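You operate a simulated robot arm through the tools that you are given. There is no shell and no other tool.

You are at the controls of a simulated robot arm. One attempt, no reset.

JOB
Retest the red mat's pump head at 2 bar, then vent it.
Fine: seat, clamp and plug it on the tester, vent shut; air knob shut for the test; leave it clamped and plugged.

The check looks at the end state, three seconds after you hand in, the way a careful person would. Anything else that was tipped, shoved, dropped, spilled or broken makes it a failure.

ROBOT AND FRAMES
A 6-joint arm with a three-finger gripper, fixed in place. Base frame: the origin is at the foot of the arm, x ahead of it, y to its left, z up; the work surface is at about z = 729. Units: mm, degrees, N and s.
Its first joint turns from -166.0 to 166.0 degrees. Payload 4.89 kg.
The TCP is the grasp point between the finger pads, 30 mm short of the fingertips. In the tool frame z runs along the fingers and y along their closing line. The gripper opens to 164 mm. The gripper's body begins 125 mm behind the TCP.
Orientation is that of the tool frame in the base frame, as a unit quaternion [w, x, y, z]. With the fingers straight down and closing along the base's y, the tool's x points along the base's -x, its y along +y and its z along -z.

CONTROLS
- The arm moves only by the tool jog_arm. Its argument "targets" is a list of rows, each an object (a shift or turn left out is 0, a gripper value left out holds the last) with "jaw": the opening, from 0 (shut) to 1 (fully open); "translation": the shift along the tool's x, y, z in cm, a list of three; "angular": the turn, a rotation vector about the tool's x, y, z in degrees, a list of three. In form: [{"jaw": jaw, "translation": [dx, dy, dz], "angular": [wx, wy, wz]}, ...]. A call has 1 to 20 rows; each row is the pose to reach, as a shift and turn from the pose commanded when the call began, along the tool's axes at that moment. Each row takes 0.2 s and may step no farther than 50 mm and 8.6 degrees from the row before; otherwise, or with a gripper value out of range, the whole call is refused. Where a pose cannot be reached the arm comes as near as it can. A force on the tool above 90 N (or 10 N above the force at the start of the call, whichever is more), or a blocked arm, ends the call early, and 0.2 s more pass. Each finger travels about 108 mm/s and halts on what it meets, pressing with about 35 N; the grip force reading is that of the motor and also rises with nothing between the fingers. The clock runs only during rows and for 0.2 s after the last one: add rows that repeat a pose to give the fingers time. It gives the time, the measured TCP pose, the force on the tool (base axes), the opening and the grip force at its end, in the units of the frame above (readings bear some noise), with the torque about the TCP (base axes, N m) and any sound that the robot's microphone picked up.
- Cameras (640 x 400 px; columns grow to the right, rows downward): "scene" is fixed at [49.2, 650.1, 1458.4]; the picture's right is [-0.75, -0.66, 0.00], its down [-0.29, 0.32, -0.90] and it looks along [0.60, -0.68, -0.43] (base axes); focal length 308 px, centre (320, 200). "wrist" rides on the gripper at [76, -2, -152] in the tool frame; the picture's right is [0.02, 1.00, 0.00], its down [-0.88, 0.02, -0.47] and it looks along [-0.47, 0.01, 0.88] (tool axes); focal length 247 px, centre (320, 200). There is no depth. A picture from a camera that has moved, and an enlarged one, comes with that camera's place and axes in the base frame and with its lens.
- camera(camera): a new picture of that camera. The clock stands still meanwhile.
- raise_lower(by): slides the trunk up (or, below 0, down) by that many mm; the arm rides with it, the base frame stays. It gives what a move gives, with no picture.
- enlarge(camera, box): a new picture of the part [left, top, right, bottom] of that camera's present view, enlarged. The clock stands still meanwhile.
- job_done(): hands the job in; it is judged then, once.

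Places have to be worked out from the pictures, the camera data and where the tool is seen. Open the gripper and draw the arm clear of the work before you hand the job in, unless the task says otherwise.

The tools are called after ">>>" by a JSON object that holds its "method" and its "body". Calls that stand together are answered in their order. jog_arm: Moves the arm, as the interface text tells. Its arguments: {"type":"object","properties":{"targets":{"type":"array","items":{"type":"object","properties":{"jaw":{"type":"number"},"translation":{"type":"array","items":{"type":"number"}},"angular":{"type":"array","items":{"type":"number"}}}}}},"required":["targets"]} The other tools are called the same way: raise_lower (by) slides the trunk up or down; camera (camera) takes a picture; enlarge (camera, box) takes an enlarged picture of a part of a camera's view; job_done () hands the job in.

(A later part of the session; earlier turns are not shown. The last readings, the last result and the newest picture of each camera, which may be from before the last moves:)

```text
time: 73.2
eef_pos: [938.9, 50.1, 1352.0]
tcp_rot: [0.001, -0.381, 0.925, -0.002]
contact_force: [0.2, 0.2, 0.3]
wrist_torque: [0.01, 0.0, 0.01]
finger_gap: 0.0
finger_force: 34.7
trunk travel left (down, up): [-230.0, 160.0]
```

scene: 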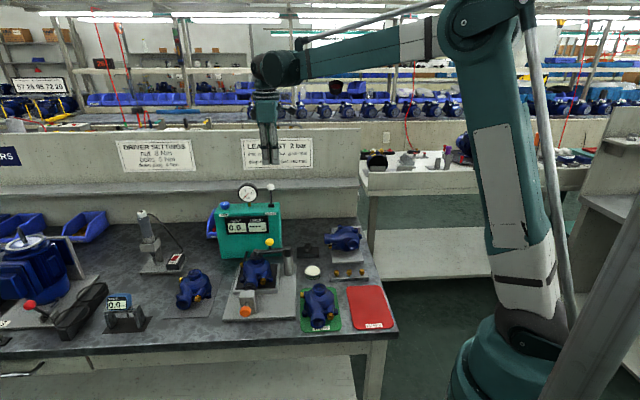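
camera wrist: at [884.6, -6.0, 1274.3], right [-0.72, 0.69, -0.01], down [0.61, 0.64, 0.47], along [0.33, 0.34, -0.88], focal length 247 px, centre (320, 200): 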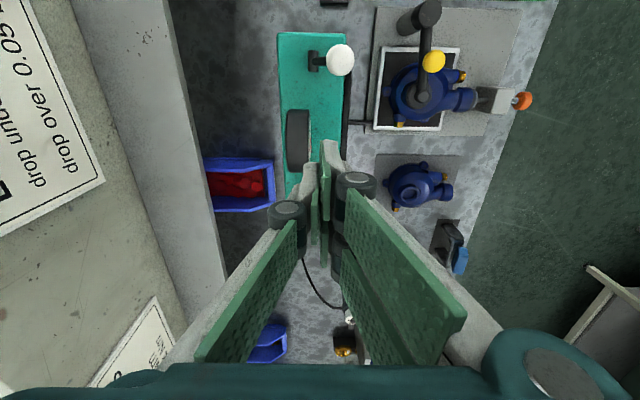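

Trunk is up 230 mm. Rotating the tool back 90° (camera to the front side) while approaching a spot high above the knob.

>>> {"method": "jog_arm", "body": {"targets": [{"jaw": 0.3, "translation": [-0.5, 0, 2.0], "angular": [0, 0, 8.2]}, {"jaw": 0.5, "translation": [-1.0, 0, 4.0], "angular": [0, 0, 16.4]}, {"jaw": 0.5, "translation": [-1.5, 0, 6.0], "angular": [0, 0, 24.6]}, {"jaw": 0.5, "translation": [-2.0, 0, 8.0], "angular": [0, 0, 32.8]}, {"jaw": 0.5, "translation": [-2.5, 0, 10.0], "angular": [0, 0, 41]}, {"jaw": 0.5, "translation": [-3.0, 0, 12.0], "angular": [0, 0, 49.2]}, {"jaw": 0.5, "translation": [-3.5, 0, 14.0], "angular": [0, 0, 57.4]}, {"jaw": 0.5, "translation": [-4.0, 0, 16.0], "angular": [0, 0, 65.6]}, {"jaw": 0.5, "translation": [-4.5, 0, 18.0], "angular": [0, 0, 73.8]}, {"jaw": 0.5, "translation": [-5.0, 0, 20.0], "angular": [0, 0, 82]}, {"jaw": 0.5, "translation": [-5.5, 0, 22.0], "angular": [0, 0, 90]}, {"jaw": 0.5, "translation": [-6.0, 0, 23.0], "angular": [0, 0, 90]}, {"jaw": 0.5, "translation": [-6.0, 0, 23.0], "angular": [0, 0, 90]}]}}

>>> {"method": "camera", "body": {"camera": "wrist"}}

>>> {"method": "enlarge", "body": {"camera": "scene", "box": [200, 150, 300, 250]}}

```text
time: 76.0
eef_pos: [982.1, 89.6, 1122.9]
tcp_rot: [0.003, 0.385, 0.923, 0.0]
contact_force: [-0.5, -0.1, 0.6]
wrist_torque: [0.04, 0.03, -0.02]
finger_gap: 82.2
finger_force: 0.1
trunk travel left (down, up): [-230.0, 160.0]
```

```text
taken
camera wrist: at [926.5, 143.1, 1274.2], right [0.7, 0.72, 0.0], down [0.63, -0.61, 0.48], along [0.34, -0.33, -0.88], focal length 247 px, centre (320, 200)
```

wrist: 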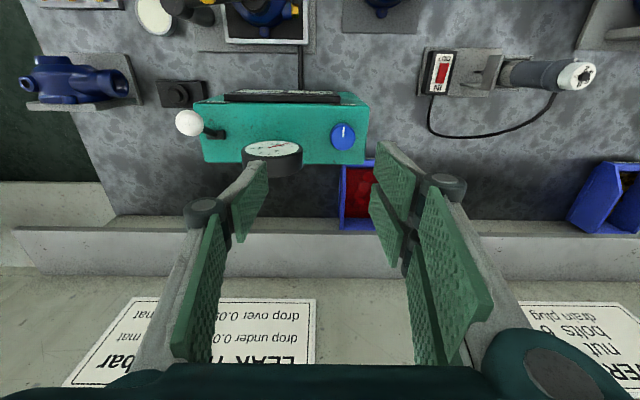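

```text
4.00 times, centred on (250, 200) of scene
camera zoom: at [49.2, 650.1, 1458.4], right [-0.75, -0.66, 0.0], down [-0.29, 0.32, -0.9], along [0.6, -0.68, -0.43], focal length 1233 px, centre (600, 200)
```

zoom: 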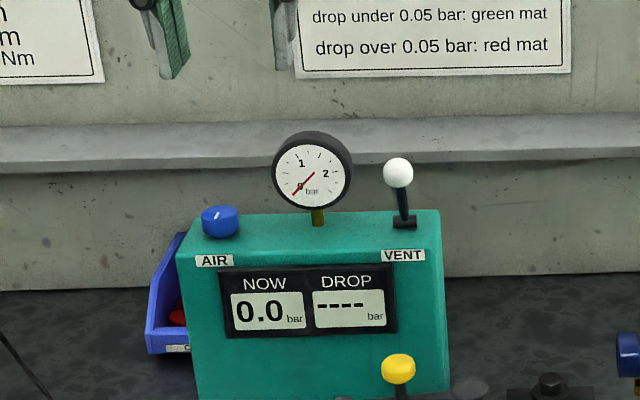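

Good view of the knob, gauge and lever from above. Zooming on the knob.

>>> {"method": "enlarge", "body": {"camera": "wrist", "box": [300, 90, 390, 180]}}

```text
4.44 times, centred on (345, 135) of wrist
camera zoom: at [926.5, 143.1, 1274.2], right [0.7, 0.72, 0.0], down [0.63, -0.61, 0.48], along [0.34, -0.33, -0.88], focal length 1098 px, centre (209, 489)
```

zoom: 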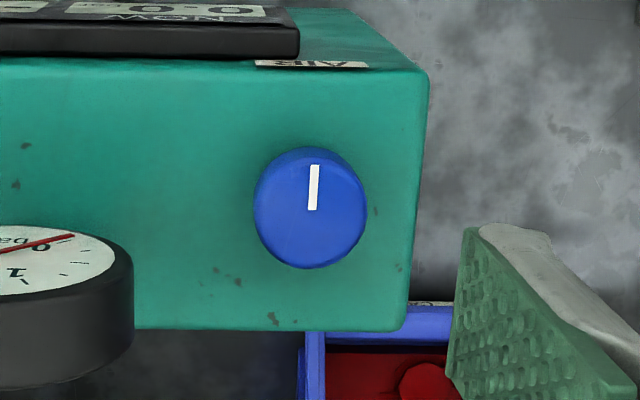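

The pointer points to the front (AIR label). The knob top is at (u,v)=(787.6,632), z≈951. Closing along u would crowd the gauge, so I'll turn the tool ~65° so the fingers come at front/back of the knob, and move over it.

>>> {"method": "jog_arm", "body": {"targets": [{"jaw": 0.4, "translation": [0, 0.4, 0.5], "angular": [0, 0, -8.1]}, {"jaw": 0.4, "translation": [0, 0.8, 1.0], "angular": [0, 0, -16.2]}, {"jaw": 0.4, "translation": [0, 1.2, 1.5], "angular": [0, 0, -24.3]}, {"jaw": 0.4, "translation": [0, 1.6, 2.0], "angular": [0, 0, -32.4]}, {"jaw": 0.4, "translation": [0, 2.0, 2.5], "angular": [0, 0, -40.5]}, {"jaw": 0.4, "translation": [0, 2.4, 3.0], "angular": [0, 0, -48.6]}, {"jaw": 0.4, "translation": [0, 2.8, 3.6], "angular": [0, 0, -56.7]}, {"jaw": 0.4, "translation": [-0.08, 2.98, 4.2], "angular": [0, 0, -64.8]}, {"jaw": 0.4, "translation": [-0.08, 2.98, 4.2], "angular": [0, 0, -64.8]}]}}

>>> {"method": "camera", "body": {"camera": "wrist"}}

>>> {"method": "enlarge", "body": {"camera": "scene", "box": [200, 150, 300, 250]}}

```text
time: 78.0
eef_pos: [1004.0, 110.7, 1080.5]
tcp_rot: [0.002, -0.172, 0.985, -0.003]
contact_force: [-1.0, -1.1, 0.3]
wrist_torque: [0.02, 0.01, 0.01]
finger_gap: 65.7
finger_force: 0.0
trunk travel left (down, up): [-230.0, 160.0]
```

```text
taken
camera wrist: at [931.9, 83.7, 1232.5], right [-0.36, 0.93, 0.0], down [0.82, 0.32, 0.48], along [0.45, 0.17, -0.88], focal length 247 px, centre (320, 200)
```

wrist: 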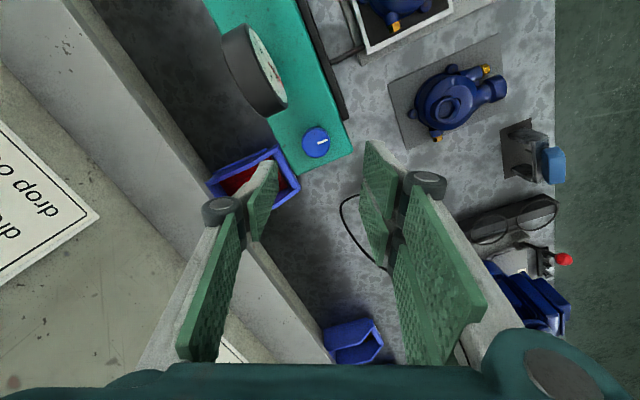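

```text
4.00 times, centred on (250, 200) of scene
camera zoom: at [49.2, 650.1, 1458.4], right [-0.75, -0.66, 0.0], down [-0.29, 0.32, -0.9], along [0.6, -0.68, -0.43], focal length 1233 px, centre (600, 200)
```

zoom: 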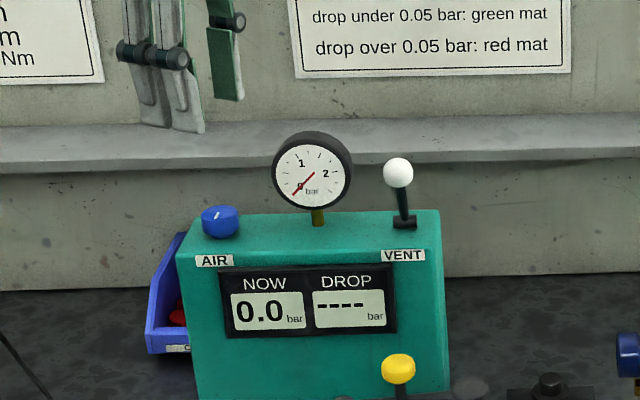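

Reach is fine. The knob appears ~5 mm off in tool −y and ~3 mm in +x, so I'll correct and descend to z≈1000, then re-check.

>>> {"method": "jog_arm", "body": {"targets": [{"translation": [0.1, -0.2, 3]}, {"translation": [0.25, -0.4, 6]}, {"translation": [0.25, -0.45, 8]}, {"translation": [0.25, -0.45, 8]}]}}

>>> {"method": "camera", "body": {"camera": "wrist"}}

>>> {"method": "enlarge", "body": {"camera": "scene", "box": [200, 150, 280, 230]}}

```text
time: 79.0
eef_pos: [1003.8, 104.3, 999.4]
tcp_rot: [0.001, -0.17, 0.986, -0.003]
contact_force: [0.5, -0.1, -0.5]
wrist_torque: [-0.01, 0.05, -0.04]
finger_gap: 65.6
finger_force: 0.0
trunk travel left (down, up): [-230.0, 160.0]
```

```text
taken
camera wrist: at [931.1, 78.4, 1151.8], right [-0.36, 0.93, 0.0], down [0.82, 0.31, 0.48], along [0.45, 0.17, -0.88], focal length 247 px, centre (320, 200)
```

wrist: 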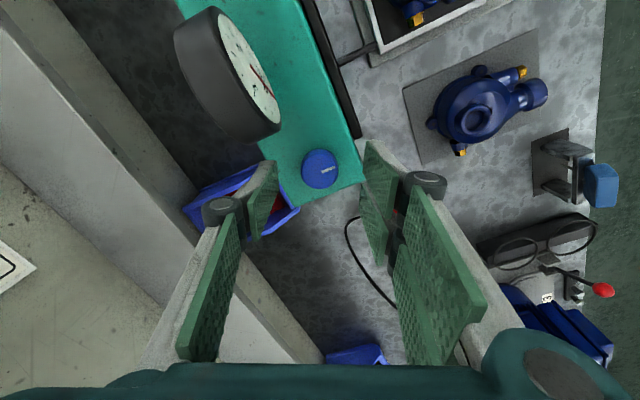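

```text
5.00 times, centred on (240, 190) of scene
camera zoom: at [49.2, 650.1, 1458.4], right [-0.75, -0.66, 0.0], down [-0.29, 0.32, -0.9], along [0.6, -0.68, -0.43], focal length 1541 px, centre (720, 250)
```

zoom: 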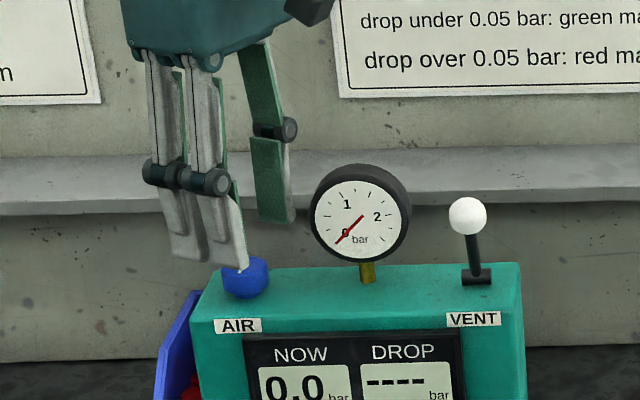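

The knob is now centred on the tool axis. Descending so the fingertips sit around the knob (tips ≈936).

>>> {"method": "jog_arm", "body": {"targets": [{"translation": [0, 0, 1.2]}, {"translation": [0, 0, 2.4]}, {"translation": [0, 0, 3.3]}, {"translation": [0, 0, 3.3]}]}}

>>> {"method": "camera", "body": {"camera": "wrist"}}

>>> {"method": "enlarge", "body": {"camera": "scene", "box": [200, 165, 270, 235]}}

```text
time: 80.0
eef_pos: [1003.1, 105.1, 968.1]
tcp_rot: [0.002, -0.17, 0.985, -0.003]
contact_force: [0.6, -0.7, -0.5]
wrist_torque: [-0.04, 0.06, 0.05]
finger_gap: 65.7
finger_force: 0.0
trunk travel left (down, up): [-230.0, 160.0]
```

```text
taken
camera wrist: at [931.4, 78.1, 1119.0], right [-0.36, 0.93, 0.0], down [0.82, 0.31, 0.48], along [0.45, 0.17, -0.88], focal length 247 px, centre (320, 200)
```

wrist: 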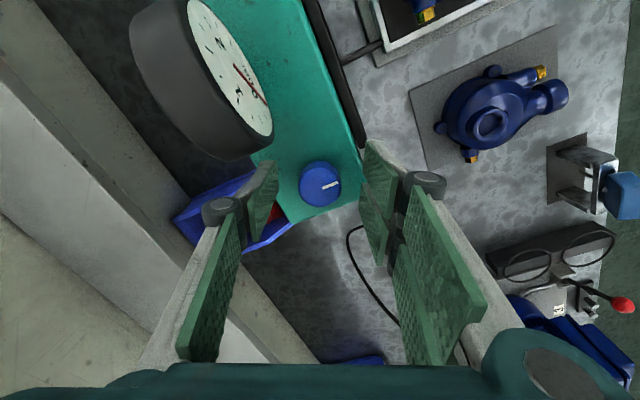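

```text
5.71 times, centred on (235, 200) of scene
camera zoom: at [49.2, 650.1, 1458.4], right [-0.75, -0.66, 0.0], down [-0.29, 0.32, -0.9], along [0.6, -0.68, -0.43], focal length 1761 px, centre (806, 200)
```

zoom: 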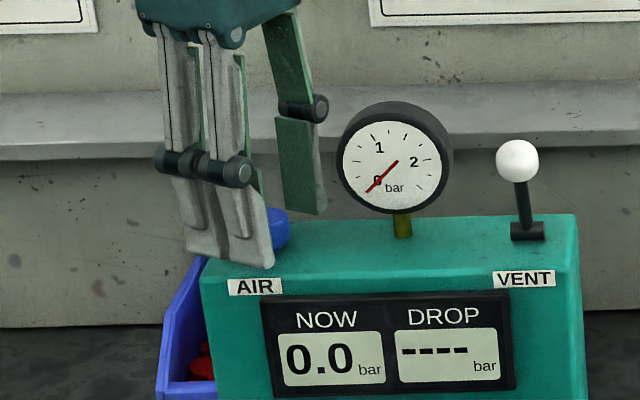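

Straddling the knob with ~13 mm overlap. Closing on it.

>>> {"method": "jog_arm", "body": {"targets": [{"jaw": 0.3}, {"jaw": 0.2}, {"jaw": 0.12}, {"jaw": 0.12}]}}

>>> {"method": "camera", "body": {"camera": "wrist"}}

>>> {"method": "enlarge", "body": {"camera": "scene", "box": [200, 165, 290, 235]}}

```text
time: 81.0
eef_pos: [1003.3, 105.4, 966.5]
tcp_rot: [0.002, -0.171, 0.985, -0.002]
contact_force: [1.0, -0.8, -1.3]
wrist_torque: [-0.02, 0.0, 0.05]
finger_gap: 33.3
finger_force: 45.0
trunk travel left (down, up): [-230.0, 160.0]
```

```text
taken
camera wrist: at [931.3, 78.0, 1119.1], right [-0.36, 0.93, 0.0], down [0.82, 0.31, 0.48], along [0.45, 0.17, -0.88], focal length 247 px, centre (320, 200)
```

wrist: 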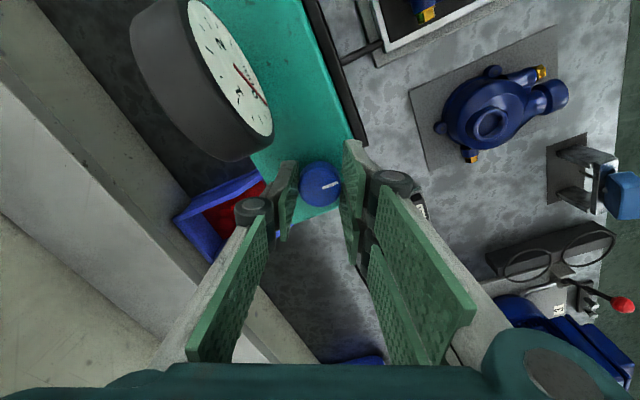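

```text
5.71 times, centred on (245, 200) of scene
camera zoom: at [49.2, 650.1, 1458.4], right [-0.75, -0.66, 0.0], down [-0.29, 0.32, -0.9], along [0.6, -0.68, -0.43], focal length 1761 px, centre (749, 200)
```

zoom: 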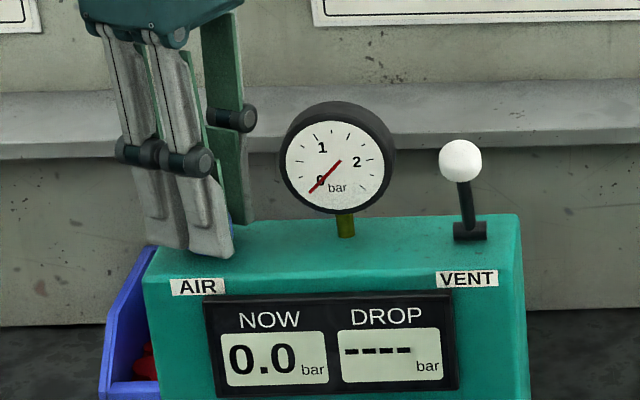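

Knob gripped (33.3 mm). Trying a counter-clockwise turn of ~15° first, watching the torque and the display.

>>> {"method": "jog_arm", "body": {"targets": [{"angular": [0, 0, -5]}, {"angular": [0, 0, -10]}, {"angular": [0, 0, -15]}]}}

>>> {"method": "enlarge", "body": {"camera": "scene", "box": [200, 165, 290, 235]}}

>>> {"method": "enlarge", "body": {"camera": "wrist", "box": [270, 130, 370, 240]}}

```text
time: 81.8
eef_pos: [1003.4, 103.3, 966.5]
tcp_rot: [0.002, -0.298, 0.955, -0.002]
contact_force: [9.4, -13.5, 0.4]
wrist_torque: [-0.21, -0.52, -0.09]
finger_gap: 33.1
finger_force: 45.3
trunk travel left (down, up): [-230.0, 160.0]
```

```text
5.71 times, centred on (245, 200) of scene
camera zoom: at [49.2, 650.1, 1458.4], right [-0.75, -0.66, 0.0], down [-0.29, 0.32, -0.9], along [0.6, -0.68, -0.43], focal length 1761 px, centre (749, 200)
```

zoom: 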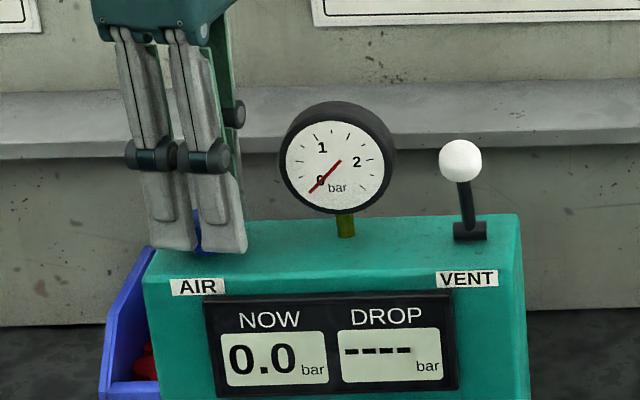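

```text
3.64 times, centred on (320, 185) of wrist
camera zoom: at [941.3, 59.3, 1119.2], right [-0.58, 0.81, -0.01], down [0.71, 0.52, 0.47], along [0.39, 0.27, -0.88], focal length 898 px, centre (320, 254)
```

zoom: 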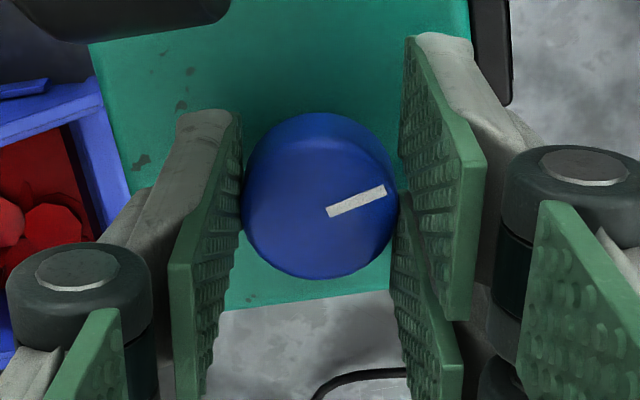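

The pointer turned with the fingers, almost no torque, NOW still 0.0. Turning further counter-clockwise.

>>> {"method": "jog_arm", "body": {"targets": [{"angular": [0, 0, -7]}, {"angular": [0, 0, -14]}, {"angular": [0, 0, -20]}]}}

>>> {"method": "enlarge", "body": {"camera": "scene", "box": [200, 165, 290, 235]}}

>>> {"method": "enlarge", "body": {"camera": "wrist", "box": [270, 130, 370, 240]}}

```text
time: 82.6
eef_pos: [1003.5, 101.1, 966.8]
tcp_rot: [0.001, -0.458, 0.889, -0.003]
contact_force: [35.6, -31.0, 10.8]
wrist_torque: [-0.47, -1.37, -0.28]
finger_gap: 33.2
finger_force: 45.2
trunk travel left (down, up): [-230.0, 160.0]
```

```text
5.71 times, centred on (245, 200) of scene
camera zoom: at [49.2, 650.1, 1458.4], right [-0.75, -0.66, 0.0], down [-0.29, 0.32, -0.9], along [0.6, -0.68, -0.43], focal length 1761 px, centre (749, 200)
```

zoom: 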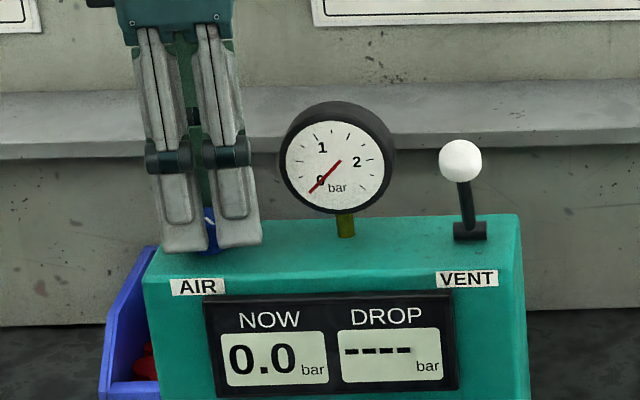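

```text
3.64 times, centred on (320, 185) of wrist
camera zoom: at [961.4, 39.4, 1119.3], right [-0.83, 0.56, -0.01], down [0.49, 0.73, 0.47], along [0.27, 0.39, -0.88], focal length 898 px, centre (320, 254)
```

zoom: 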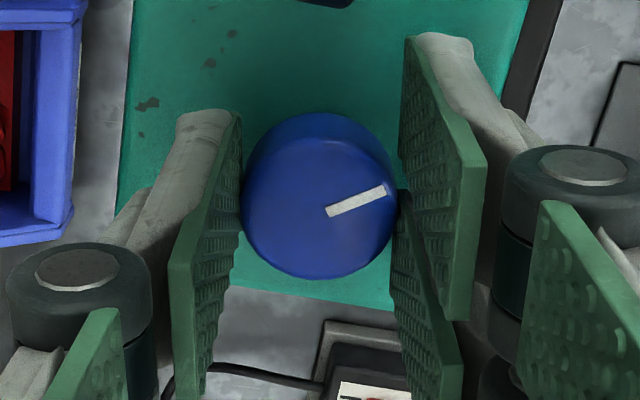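

The knob turns with the fingers (~35° so far), but the tool centre is slightly off the knob's axis, which gives side force. I'll shift to relieve it and continue turning about 15° more.

>>> {"method": "jog_arm", "body": {"targets": [{"translation": [0.1, -0.2, 0]}, {"translation": [0.1, -0.39, 0]}, {"translation": [0.1, -0.48, 0], "angular": [0, 0, -7.7]}, {"translation": [0.08, -0.57, 0], "angular": [0, 0, -15.5]}]}}

>>> {"method": "enlarge", "body": {"camera": "scene", "box": [200, 165, 290, 235]}}

>>> {"method": "enlarge", "body": {"camera": "wrist", "box": [270, 130, 370, 240]}}

```text
time: 83.6
eef_pos: [1006.6, 100.8, 967.2]
tcp_rot: [0.001, -0.574, 0.819, -0.003]
contact_force: [-4.4, -11.2, -5.9]
wrist_torque: [0.44, -0.02, 0.02]
finger_gap: 33.2
finger_force: 45.0
trunk travel left (down, up): [-230.0, 160.0]
```

```text
5.71 times, centred on (245, 200) of scene
camera zoom: at [49.2, 650.1, 1458.4], right [-0.75, -0.66, 0.0], down [-0.29, 0.32, -0.9], along [0.6, -0.68, -0.43], focal length 1761 px, centre (749, 200)
```

zoom: 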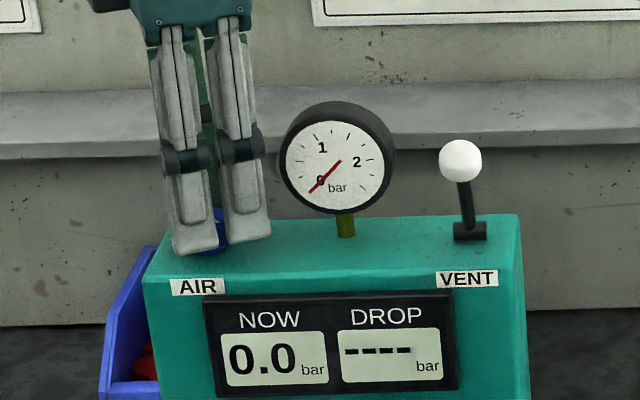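

```text
3.64 times, centred on (320, 185) of wrist
camera zoom: at [982.0, 29.2, 1119.5], right [-0.95, 0.32, 0.0], down [0.28, 0.84, 0.47], along [0.15, 0.45, -0.88], focal length 898 px, centre (320, 254)
```

zoom: 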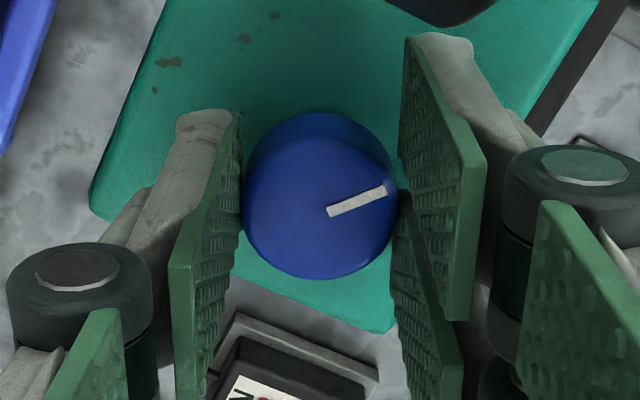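

Turned ~50° with low force; NOW still 0.0. I'll wait about a second to see whether the pressure moves.

>>> {"method": "jog_arm", "body": {"targets": [{"translation": [0, 0, 0]}, {"translation": [0, 0, 0]}, {"translation": [0, 0, 0]}, {"translation": [0, 0, 0]}]}}

>>> {"method": "enlarge", "body": {"camera": "scene", "box": [200, 165, 290, 235]}}

```text
time: 84.6
eef_pos: [1006.1, 100.3, 967.6]
tcp_rot: [0.0, -0.574, 0.819, -0.002]
contact_force: [-31.0, -4.3, -24.5]
wrist_torque: [-0.28, 0.74, 0.16]
finger_gap: 33.1
finger_force: 45.0
trunk travel left (down, up): [-230.0, 160.0]
```

```text
5.71 times, centred on (245, 200) of scene
camera zoom: at [49.2, 650.1, 1458.4], right [-0.75, -0.66, 0.0], down [-0.29, 0.32, -0.9], along [0.6, -0.68, -0.43], focal length 1761 px, centre (749, 200)
```

zoom: 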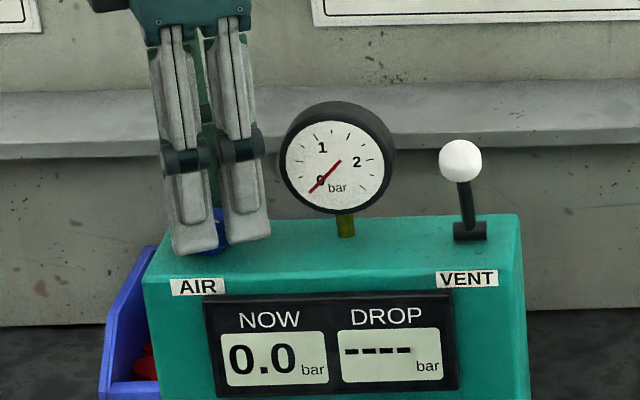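

Still 0.0. Turning further (to ~80° total), keeping the tool on the knob's axis.

>>> {"method": "jog_arm", "body": {"targets": [{"translation": [0.05, -0.1, 0], "angular": [0, 0, -8]}, {"translation": [0.1, -0.2, 0], "angular": [0, 0, -16]}, {"translation": [0.15, -0.28, 0], "angular": [0, 0, -24]}, {"translation": [0.2, -0.36, 0], "angular": [0, 0, -31]}, {"translation": [0.2, -0.36, 0], "angular": [0, 0, -31]}]}}

>>> {"method": "enlarge", "body": {"camera": "scene", "box": [200, 165, 290, 235]}}

>>> {"method": "enlarge", "body": {"camera": "wrist", "box": [270, 130, 370, 240]}}

```text
time: 85.8
eef_pos: [1009.6, 98.1, 966.6]
tcp_rot: [-0.001, 0.772, -0.636, 0.003]
contact_force: [-32.0, 13.2, -17.0]
wrist_torque: [0.33, 0.8, 0.16]
finger_gap: 33.6
finger_force: 45.5
trunk travel left (down, up): [-230.0, 160.0]
```

```text
5.71 times, centred on (245, 200) of scene
camera zoom: at [49.2, 650.1, 1458.4], right [-0.75, -0.66, 0.0], down [-0.29, 0.32, -0.9], along [0.6, -0.68, -0.43], focal length 1761 px, centre (749, 200)
```

zoom: 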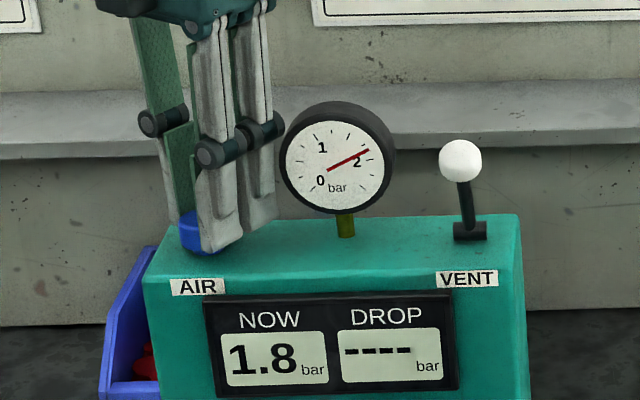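

```text
3.64 times, centred on (320, 185) of wrist
camera zoom: at [1025.9, 23.9, 1120.5], right [-0.98, -0.21, 0.0], down [-0.19, 0.86, 0.47], along [-0.1, 0.46, -0.88], focal length 898 px, centre (320, 254)
```

zoom: 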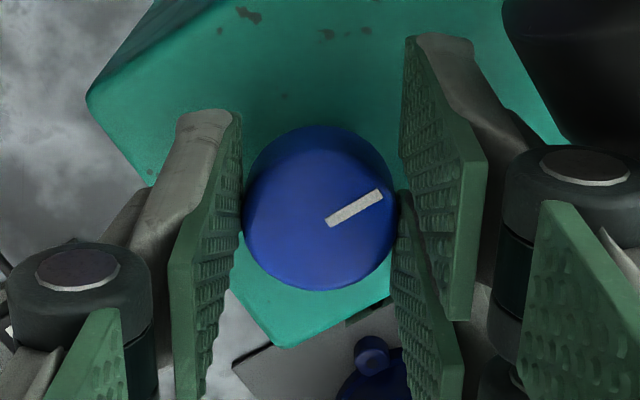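

The pressure has jumped to 1.8 bar, so the vent is shut and the seals hold. I'm turning the air back toward shut immediately, by ~32° to the known no-flow angle, then reading the display.

>>> {"method": "jog_arm", "body": {"targets": [{"translation": [-0.156, 0.122, 0], "angular": [0, 0, 8.1]}, {"translation": [-0.197, 0.176, 0], "angular": [0, 0, 16.2]}, {"translation": [-0.25, 0.237, 0], "angular": [0, 0, 24.3]}, {"translation": [-0.312, 0.296, 0], "angular": [0, 0, 32.4]}]}}

>>> {"method": "enlarge", "body": {"camera": "scene", "box": [200, 165, 290, 235]}}

```text
time: 86.8
eef_pos: [1005.3, 98.3, 967.7]
tcp_rot: [0.0, -0.562, 0.827, -0.003]
contact_force: [-42.0, -14.6, -13.8]
wrist_torque: [-0.98, 1.16, 0.28]
finger_gap: 33.6
finger_force: 45.5
trunk travel left (down, up): [-230.0, 160.0]
```

```text
5.71 times, centred on (245, 200) of scene
camera zoom: at [49.2, 650.1, 1458.4], right [-0.75, -0.66, 0.0], down [-0.29, 0.32, -0.9], along [0.6, -0.68, -0.43], focal length 1761 px, centre (749, 200)
```

zoom: 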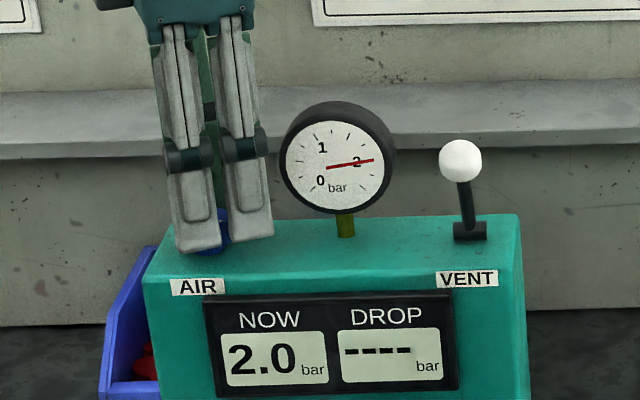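

NOW reads 2.0 bar. Continuing to turn the air knob fully back to its original shut position.

>>> {"method": "jog_arm", "body": {"targets": [{"translation": [0.18, 0.165, 0], "angular": [0, 0, 8.1]}, {"translation": [0.11, 0.25, 0], "angular": [0, 0, 16.2]}, {"translation": [-0.01, 0.35, 0], "angular": [0, 0, 24.3]}, {"translation": [-0.12, 0.41, 0], "angular": [0, 0, 32.4]}, {"translation": [-0.22, 0.46, 0], "angular": [0, 0, 40.5]}, {"translation": [-0.3, 0.49, 0], "angular": [0, 0, 48.6]}]}}

>>> {"method": "enlarge", "body": {"camera": "scene", "box": [200, 165, 290, 235]}}

>>> {"method": "enlarge", "body": {"camera": "wrist", "box": [270, 130, 370, 240]}}

```text
time: 88.2
eef_pos: [1001.7, 103.6, 968.0]
tcp_rot: [0.002, -0.173, 0.985, -0.003]
contact_force: [-27.7, -8.0, -4.9]
wrist_torque: [-0.32, 1.07, -0.01]
finger_gap: 33.5
finger_force: 45.3
trunk travel left (down, up): [-230.0, 160.0]
```

```text
5.71 times, centred on (245, 200) of scene
camera zoom: at [49.2, 650.1, 1458.4], right [-0.75, -0.66, 0.0], down [-0.29, 0.32, -0.9], along [0.6, -0.68, -0.43], focal length 1761 px, centre (749, 200)
```

zoom: 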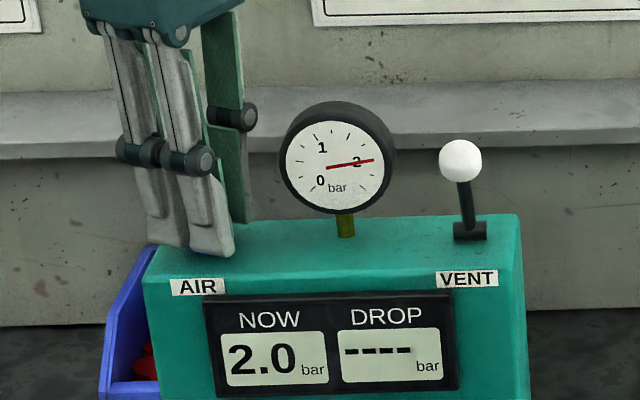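

```text
3.64 times, centred on (320, 185) of wrist
camera zoom: at [930.8, 77.2, 1120.0], right [-0.36, 0.93, 0.0], down [0.82, 0.32, 0.48], along [0.45, 0.17, -0.88], focal length 898 px, centre (320, 254)
```

zoom: 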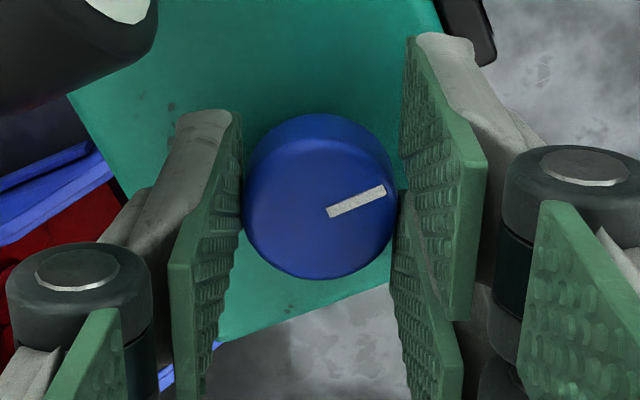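

Knob is back at shut, NOW holds 2.0. Releasing the knob and waiting for the DROP reading.

>>> {"method": "jog_arm", "body": {"targets": [{"jaw": 0.25}, {"jaw": 0.4}, {"jaw": 0.4}, {"jaw": 0.4, "translation": [0, 0, -3]}, {"jaw": 0.4, "translation": [0, 0, -7]}, {"jaw": 0.4, "translation": [0, 0, -11]}, {"jaw": 0.4, "translation": [0, 0, -14]}, {"jaw": 0.4, "translation": [0, 0, -14]}]}}

>>> {"method": "enlarge", "body": {"camera": "scene", "box": [200, 165, 290, 235]}}

>>> {"method": "camera", "body": {"camera": "wrist"}}

```text
time: 90.0
eef_pos: [1001.7, 105.5, 1107.9]
tcp_rot: [0.002, -0.174, 0.985, -0.003]
contact_force: [-0.3, 0.1, 1.0]
wrist_torque: [0.01, -0.06, -0.03]
finger_gap: 65.4
finger_force: 0.0
trunk travel left (down, up): [-230.0, 160.0]
```

```text
5.71 times, centred on (245, 200) of scene
camera zoom: at [49.2, 650.1, 1458.4], right [-0.75, -0.66, 0.0], down [-0.29, 0.32, -0.9], along [0.6, -0.68, -0.43], focal length 1761 px, centre (749, 200)
```

zoom: 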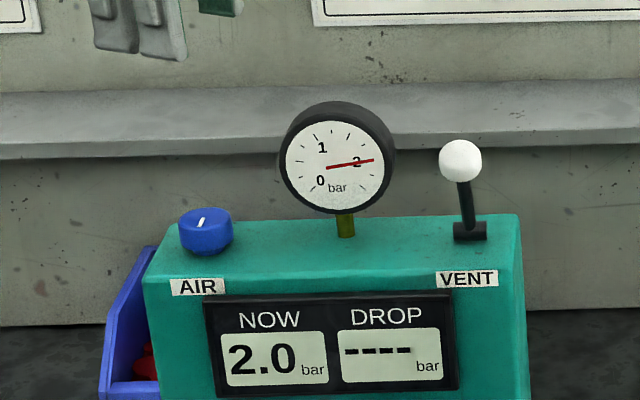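

```text
taken
camera wrist: at [930.6, 78.2, 1260.1], right [-0.36, 0.93, 0.0], down [0.82, 0.32, 0.48], along [0.45, 0.17, -0.88], focal length 247 px, centre (320, 200)
```

wrist: 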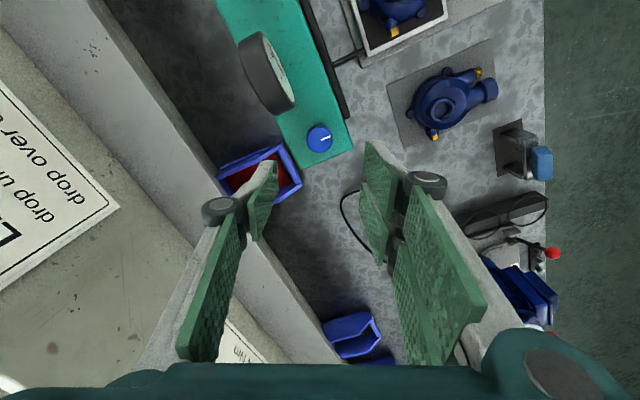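

NOW still 2.0 and DROP shows dashes. Comparing the knob's pointer with its original position, then waiting some seconds.

>>> {"method": "enlarge", "body": {"camera": "scene", "box": [222, 196, 246, 214]}}

>>> {"method": "jog_arm", "body": {"targets": [{"translation": [0, 0, 0]}, {"translation": [0, 0, 0]}, {"translation": [0, 0, 0]}, {"translation": [0, 0, 0]}, {"translation": [0, 0, 0]}, {"translation": [0, 0, 0]}, {"translation": [0, 0, 0]}, {"translation": [0, 0, 0]}, {"translation": [0, 0, 0]}, {"translation": [0, 0, 0]}]}}

>>> {"method": "enlarge", "body": {"camera": "scene", "box": [200, 165, 290, 235]}}

```text
16.00 times, centred on (234, 205) of scene
camera zoom: at [49.2, 650.1, 1458.4], right [-0.75, -0.66, 0.0], down [-0.29, 0.32, -0.9], along [0.6, -0.68, -0.43], focal length 4931 px, centre (1696, 120)
```

zoom: 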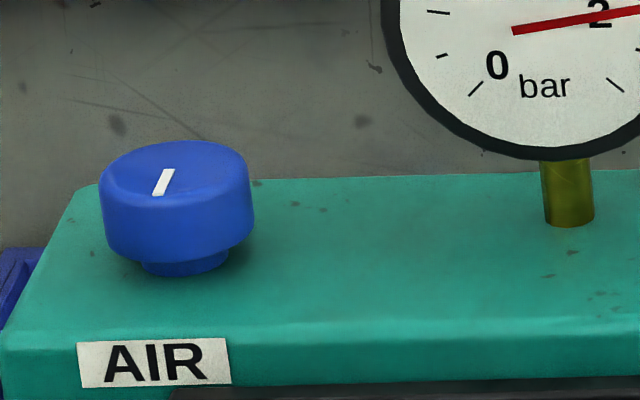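

```text
time: 92.2
eef_pos: [1002.5, 105.2, 1108.5]
tcp_rot: [0.003, -0.175, 0.985, -0.003]
contact_force: [0.4, -0.6, 0.0]
wrist_torque: [0.0, -0.01, -0.01]
finger_gap: 65.6
finger_force: 0.0
trunk travel left (down, up): [-230.0, 160.0]
```

```text
5.71 times, centred on (245, 200) of scene
camera zoom: at [49.2, 650.1, 1458.4], right [-0.75, -0.66, 0.0], down [-0.29, 0.32, -0.9], along [0.6, -0.68, -0.43], focal length 1761 px, centre (749, 200)
```

zoom: 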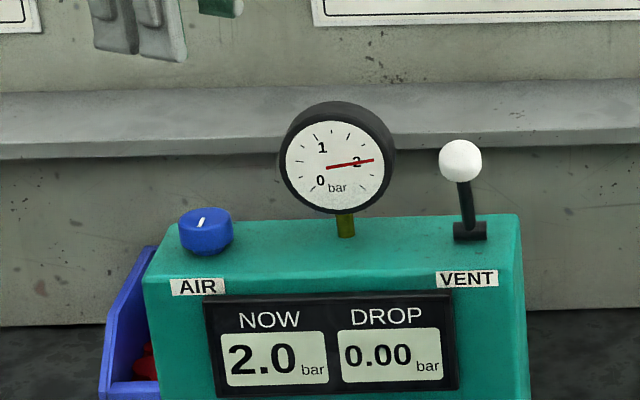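

DROP now reads 0.00 with NOW at 2.0 and the knob at its original shut mark. I'll wait several more seconds to be sure the reading is final.

>>> {"method": "jog_arm", "body": {"targets": [{"translation": [0, 0, 0]}, {"translation": [0, 0, 0]}, {"translation": [0, 0, 0]}, {"translation": [0, 0, 0]}, {"translation": [0, 0, 0]}, {"translation": [0, 0, 0]}, {"translation": [0, 0, 0]}, {"translation": [0, 0, 0]}, {"translation": [0, 0, 0]}, {"translation": [0, 0, 0]}, {"translation": [0, 0, 0]}, {"translation": [0, 0, 0]}, {"translation": [0, 0, 0]}, {"translation": [0, 0, 0]}, {"translation": [0, 0, 0]}, {"translation": [0, 0, 0]}, {"translation": [0, 0, 0]}, {"translation": [0, 0, 0]}, {"translation": [0, 0, 0]}, {"translation": [0, 0, 0]}]}}

>>> {"method": "enlarge", "body": {"camera": "scene", "box": [200, 165, 290, 235]}}

```text
time: 96.4
eef_pos: [1004.2, 106.0, 1108.1]
tcp_rot: [0.002, -0.174, 0.985, -0.003]
contact_force: [0.2, -0.2, -0.8]
wrist_torque: [0.0, 0.0, -0.04]
finger_gap: 65.5
finger_force: 0.0
trunk travel left (down, up): [-230.0, 160.0]
```

```text
5.71 times, centred on (245, 200) of scene
camera zoom: at [49.2, 650.1, 1458.4], right [-0.75, -0.66, 0.0], down [-0.29, 0.32, -0.9], along [0.6, -0.68, -0.43], focal length 1761 px, centre (749, 200)
```

zoom: 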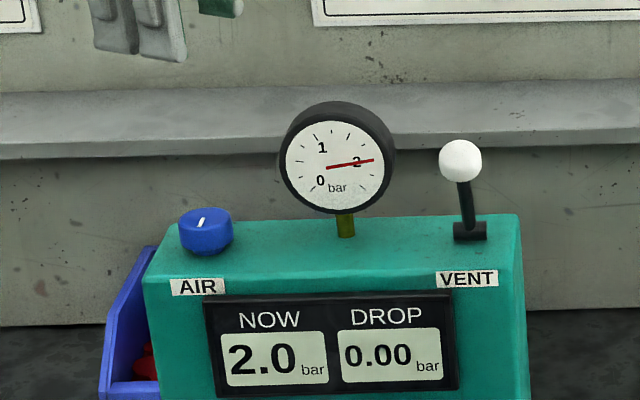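

The result is stable: 2.0 bar, DROP 0.00. Now venting: moving to the front side of the lever's ball with closed fingers, high above the gauge.

>>> {"method": "jog_arm", "body": {"targets": [{"jaw": 0.2, "translation": [3.7, -0.4, 0], "angular": [0, 0, -5]}, {"jaw": 0.0, "translation": [7.4, -0.8, 0], "angular": [0, 0, -10]}, {"jaw": 0.0, "translation": [11.1, -1.2, 0], "angular": [0, 0, -15]}, {"jaw": 0.0, "translation": [14.8, -1.6, 0], "angular": [0, 0, -20]}, {"jaw": 0.0, "translation": [18.5, -2.1, 0], "angular": [0, 0, -25]}, {"jaw": 0.0, "translation": [18.5, -2.1, 0], "angular": [0, 0, -25]}]}}

>>> {"method": "camera", "body": {"camera": "wrist"}}

>>> {"method": "enlarge", "body": {"camera": "scene", "box": [200, 140, 310, 240]}}

```text
time: 97.8
eef_pos: [834.6, 21.7, 1107.7]
tcp_rot: [0.002, -0.382, 0.924, -0.002]
contact_force: [-2.0, 0.2, -0.1]
wrist_torque: [0.03, -0.11, 0.05]
finger_gap: 0.2
finger_force: 34.6
trunk travel left (down, up): [-230.0, 160.0]
```

```text
taken
camera wrist: at [781.8, -33.4, 1259.3], right [-0.72, 0.69, -0.01], down [0.61, 0.64, 0.47], along [0.33, 0.34, -0.88], focal length 247 px, centre (320, 200)
```

wrist: 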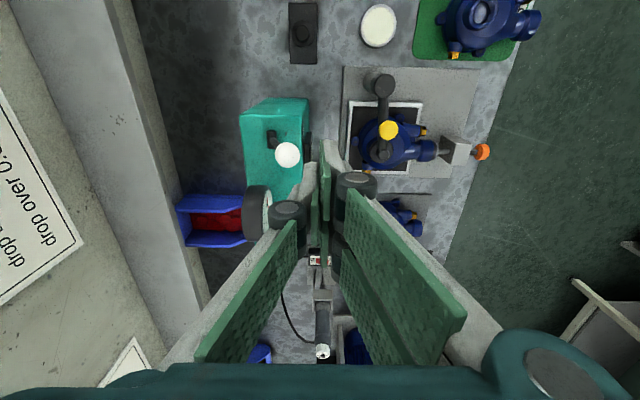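

```text
4.00 times, centred on (255, 190) of scene
camera zoom: at [49.2, 650.1, 1458.4], right [-0.75, -0.66, 0.0], down [-0.29, 0.32, -0.9], along [0.6, -0.68, -0.43], focal length 1233 px, centre (580, 240)
```

zoom: 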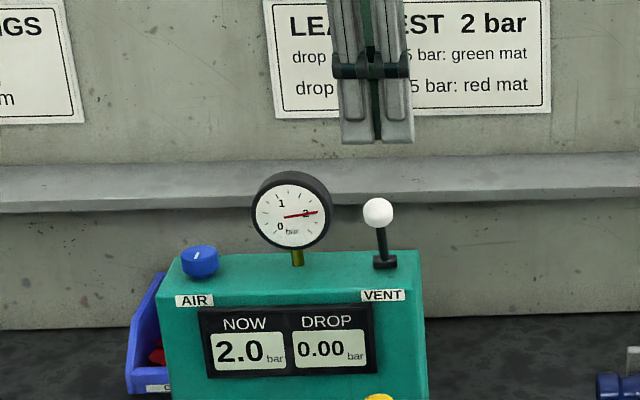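

The ball is at v≈611; I'm at v≈575 in front of it. Descending to ball height.

>>> {"method": "jog_arm", "body": {"targets": [{"translation": [-0.1, 0, 3.5]}, {"translation": [-0.2, 0, 7]}, {"translation": [-0.2, 0, 9.7]}, {"translation": [-0.2, 0, 9.7]}]}}

>>> {"method": "enlarge", "body": {"camera": "scene", "box": [200, 140, 310, 240]}}

>>> {"method": "enlarge", "body": {"camera": "wrist", "box": [210, 80, 370, 240]}}

```text
time: 98.8
eef_pos: [837.2, 22.3, 1008.4]
tcp_rot: [0.001, -0.384, 0.923, -0.003]
contact_force: [0.4, 0.8, -0.3]
wrist_torque: [0.01, 0.05, 0.01]
finger_gap: 0.0
finger_force: 35.1
trunk travel left (down, up): [-230.0, 160.0]
```

```text
4.00 times, centred on (255, 190) of scene
camera zoom: at [49.2, 650.1, 1458.4], right [-0.75, -0.66, 0.0], down [-0.29, 0.32, -0.9], along [0.6, -0.68, -0.43], focal length 1233 px, centre (580, 240)
```

zoom: 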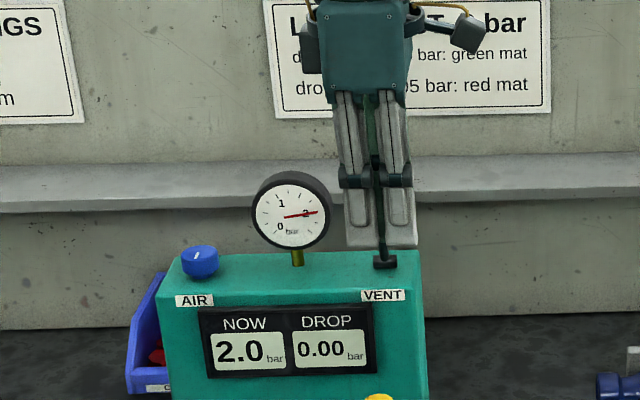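

```text
2.50 times, centred on (290, 160) of wrist
camera zoom: at [784.9, -32.0, 1161.5], right [-0.72, 0.69, -0.01], down [0.61, 0.64, 0.47], along [0.33, 0.34, -0.88], focal length 617 px, centre (395, 300)
```

zoom: 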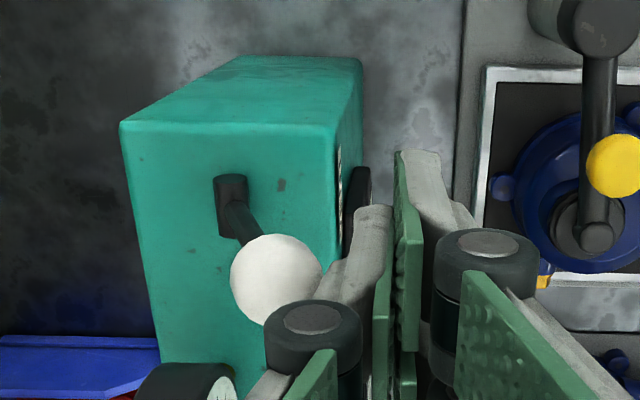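

The finger is just in front of the ball. Pushing the lever back (+v) to open the vent.

>>> {"method": "jog_arm", "body": {"targets": [{"translation": [0, -0.8, 0]}, {"translation": [0, -1.6, 0]}, {"translation": [0, -2.4, 0]}, {"translation": [0, -3.2, 0]}, {"translation": [0, -4.0, 0]}, {"translation": [0, -4.8, 0]}, {"translation": [0, -5.6, 0]}, {"translation": [0, -6.2, 0]}, {"translation": [0, -6.2, 0]}]}}

>>> {"method": "enlarge", "body": {"camera": "scene", "box": [200, 140, 310, 240]}}

>>> {"method": "enlarge", "body": {"camera": "wrist", "box": [210, 80, 370, 240]}}

```text
time: 100.8
eef_pos: [882.7, -19.8, 1010.8]
tcp_rot: [0.002, -0.383, 0.924, -0.002]
contact_force: [-1.0, -0.4, 0.1]
wrist_torque: [0.01, 0.01, 0.01]
finger_gap: 0.0
finger_force: 34.8
trunk travel left (down, up): [-230.0, 160.0]
```

```text
4.00 times, centred on (255, 190) of scene
camera zoom: at [49.2, 650.1, 1458.4], right [-0.75, -0.66, 0.0], down [-0.29, 0.32, -0.9], along [0.6, -0.68, -0.43], focal length 1233 px, centre (580, 240)
```

zoom: 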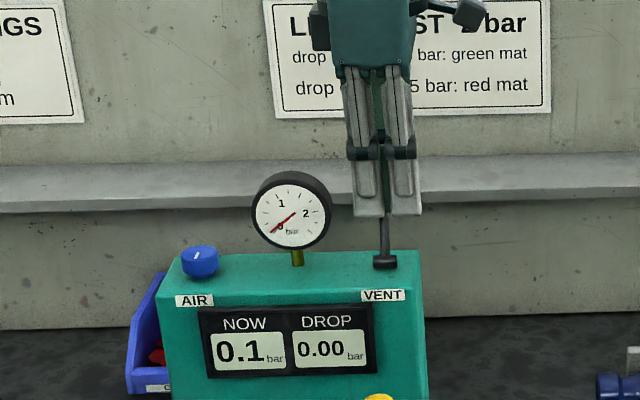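

```text
2.50 times, centred on (290, 160) of wrist
camera zoom: at [828.2, -75.6, 1162.5], right [-0.72, 0.69, -0.01], down [0.61, 0.64, 0.47], along [0.33, 0.34, -0.88], focal length 617 px, centre (395, 300)
```

zoom: 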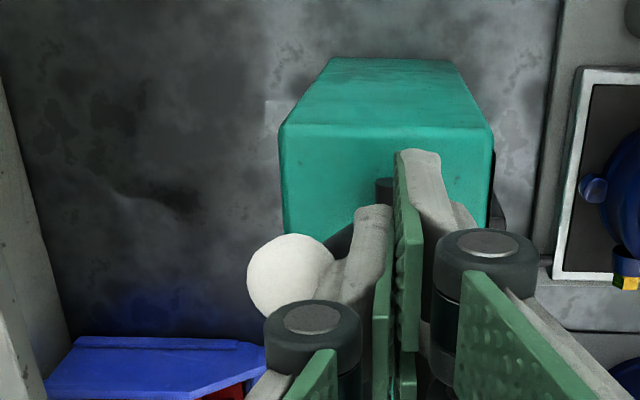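

It's venting: NOW has fallen to 0.1. Pushing the lever the rest of the way to its back stop gently.

>>> {"method": "jog_arm", "body": {"targets": [{"translation": [0, -0.3, 0]}, {"translation": [0, -0.6, 0]}, {"translation": [0, -0.8, 0]}]}}

>>> {"method": "enlarge", "body": {"camera": "scene", "box": [200, 140, 310, 240]}}

```text
time: 101.6
eef_pos: [886.8, -24.8, 1009.6]
tcp_rot: [0.001, -0.384, 0.924, -0.003]
contact_force: [-18.6, 11.1, -6.8]
wrist_torque: [0.16, 0.36, 0.06]
finger_gap: 0.0
finger_force: 34.3
trunk travel left (down, up): [-230.0, 160.0]
```

```text
4.00 times, centred on (255, 190) of scene
camera zoom: at [49.2, 650.1, 1458.4], right [-0.75, -0.66, 0.0], down [-0.29, 0.32, -0.9], along [0.6, -0.68, -0.43], focal length 1233 px, centre (580, 240)
```

zoom: 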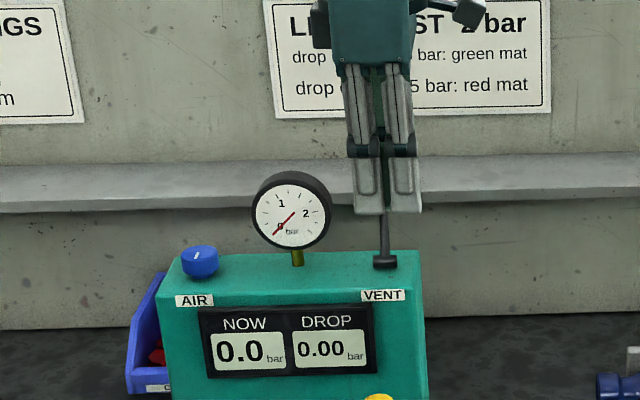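

Lever at its back stop (≈21 N), NOW 0.0. Backing off, rising, and opening the gripper as I draw clear.

>>> {"method": "jog_arm", "body": {"targets": [{"translation": [0, 0.5, 0]}, {"translation": [0, 2.0, 0]}, {"translation": [0, 4.0, 0]}, {"translation": [0, 4.0, -4]}, {"translation": [0, 4.0, -8.5]}, {"translation": [0, 4.0, -13]}, {"jaw": 0.5, "translation": [0, 4.0, -17.5]}, {"jaw": 0.6, "translation": [0, 4.0, -22]}, {"jaw": 0.6, "translation": [0, 4.0, -22]}]}}

>>> {"method": "camera", "body": {"camera": "wrist"}}

>>> {"method": "camera", "body": {"camera": "scene"}}

```text
time: 103.6
eef_pos: [857.0, 1.2, 1233.8]
tcp_rot: [0.002, -0.384, 0.923, -0.002]
contact_force: [-1.5, 0.4, 0.5]
wrist_torque: [-0.02, -0.09, 0.0]
finger_gap: 98.3
finger_force: 0.1
trunk travel left (down, up): [-230.0, 160.0]
```

```text
taken
camera wrist: at [804.0, -53.0, 1385.0], right [-0.72, 0.69, -0.01], down [0.61, 0.64, 0.47], along [0.33, 0.34, -0.88], focal length 247 px, centre (320, 200)
```

wrist: 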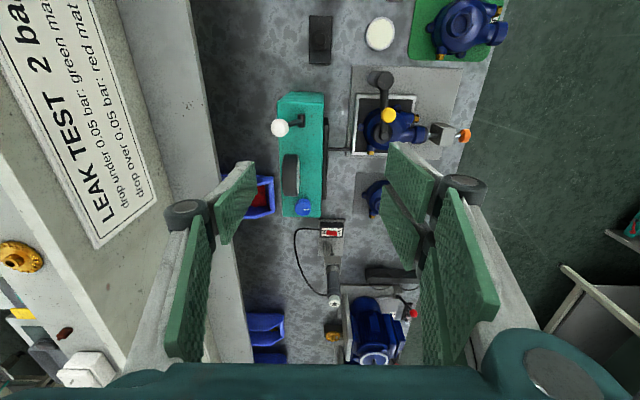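

```text
taken
```

scene: 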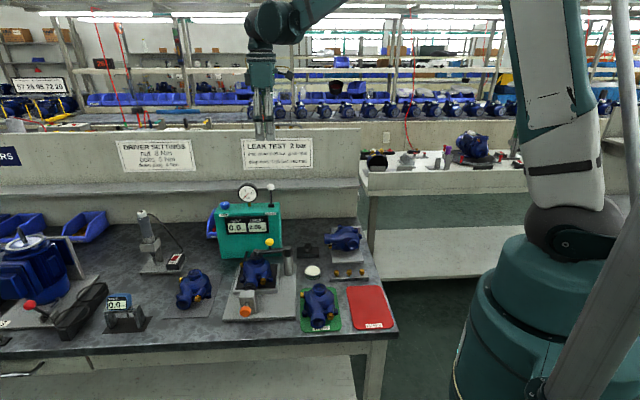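

The display may have changed after venting, so I'll zoom in on it and on the clamp and plug.

>>> {"method": "enlarge", "body": {"camera": "scene", "box": [200, 175, 290, 245]}}

>>> {"method": "enlarge", "body": {"camera": "scene", "box": [220, 230, 320, 330]}}

```text
5.71 times, centred on (245, 210) of scene
camera zoom: at [49.2, 650.1, 1458.4], right [-0.75, -0.66, 0.0], down [-0.29, 0.32, -0.9], along [0.6, -0.68, -0.43], focal length 1761 px, centre (749, 143)
```

zoom: 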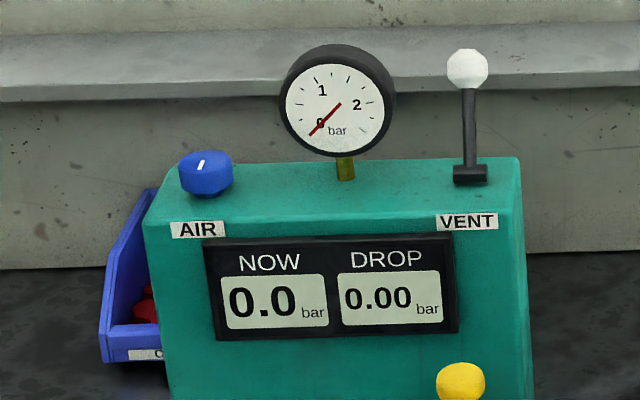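

```text
4.00 times, centred on (270, 280) of scene
camera zoom: at [49.2, 650.1, 1458.4], right [-0.75, -0.66, 0.0], down [-0.29, 0.32, -0.9], along [0.6, -0.68, -0.43], focal length 1233 px, centre (520, -120)
```

zoom: 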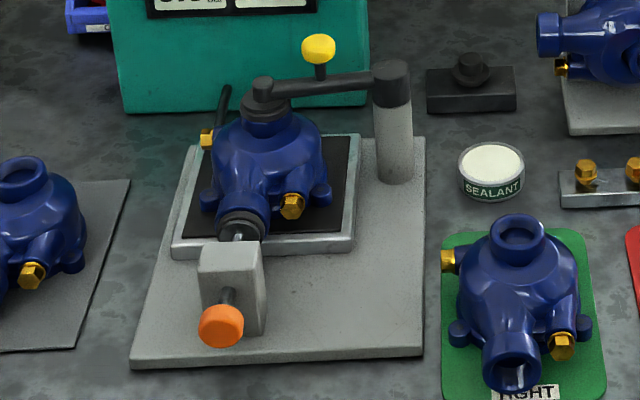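

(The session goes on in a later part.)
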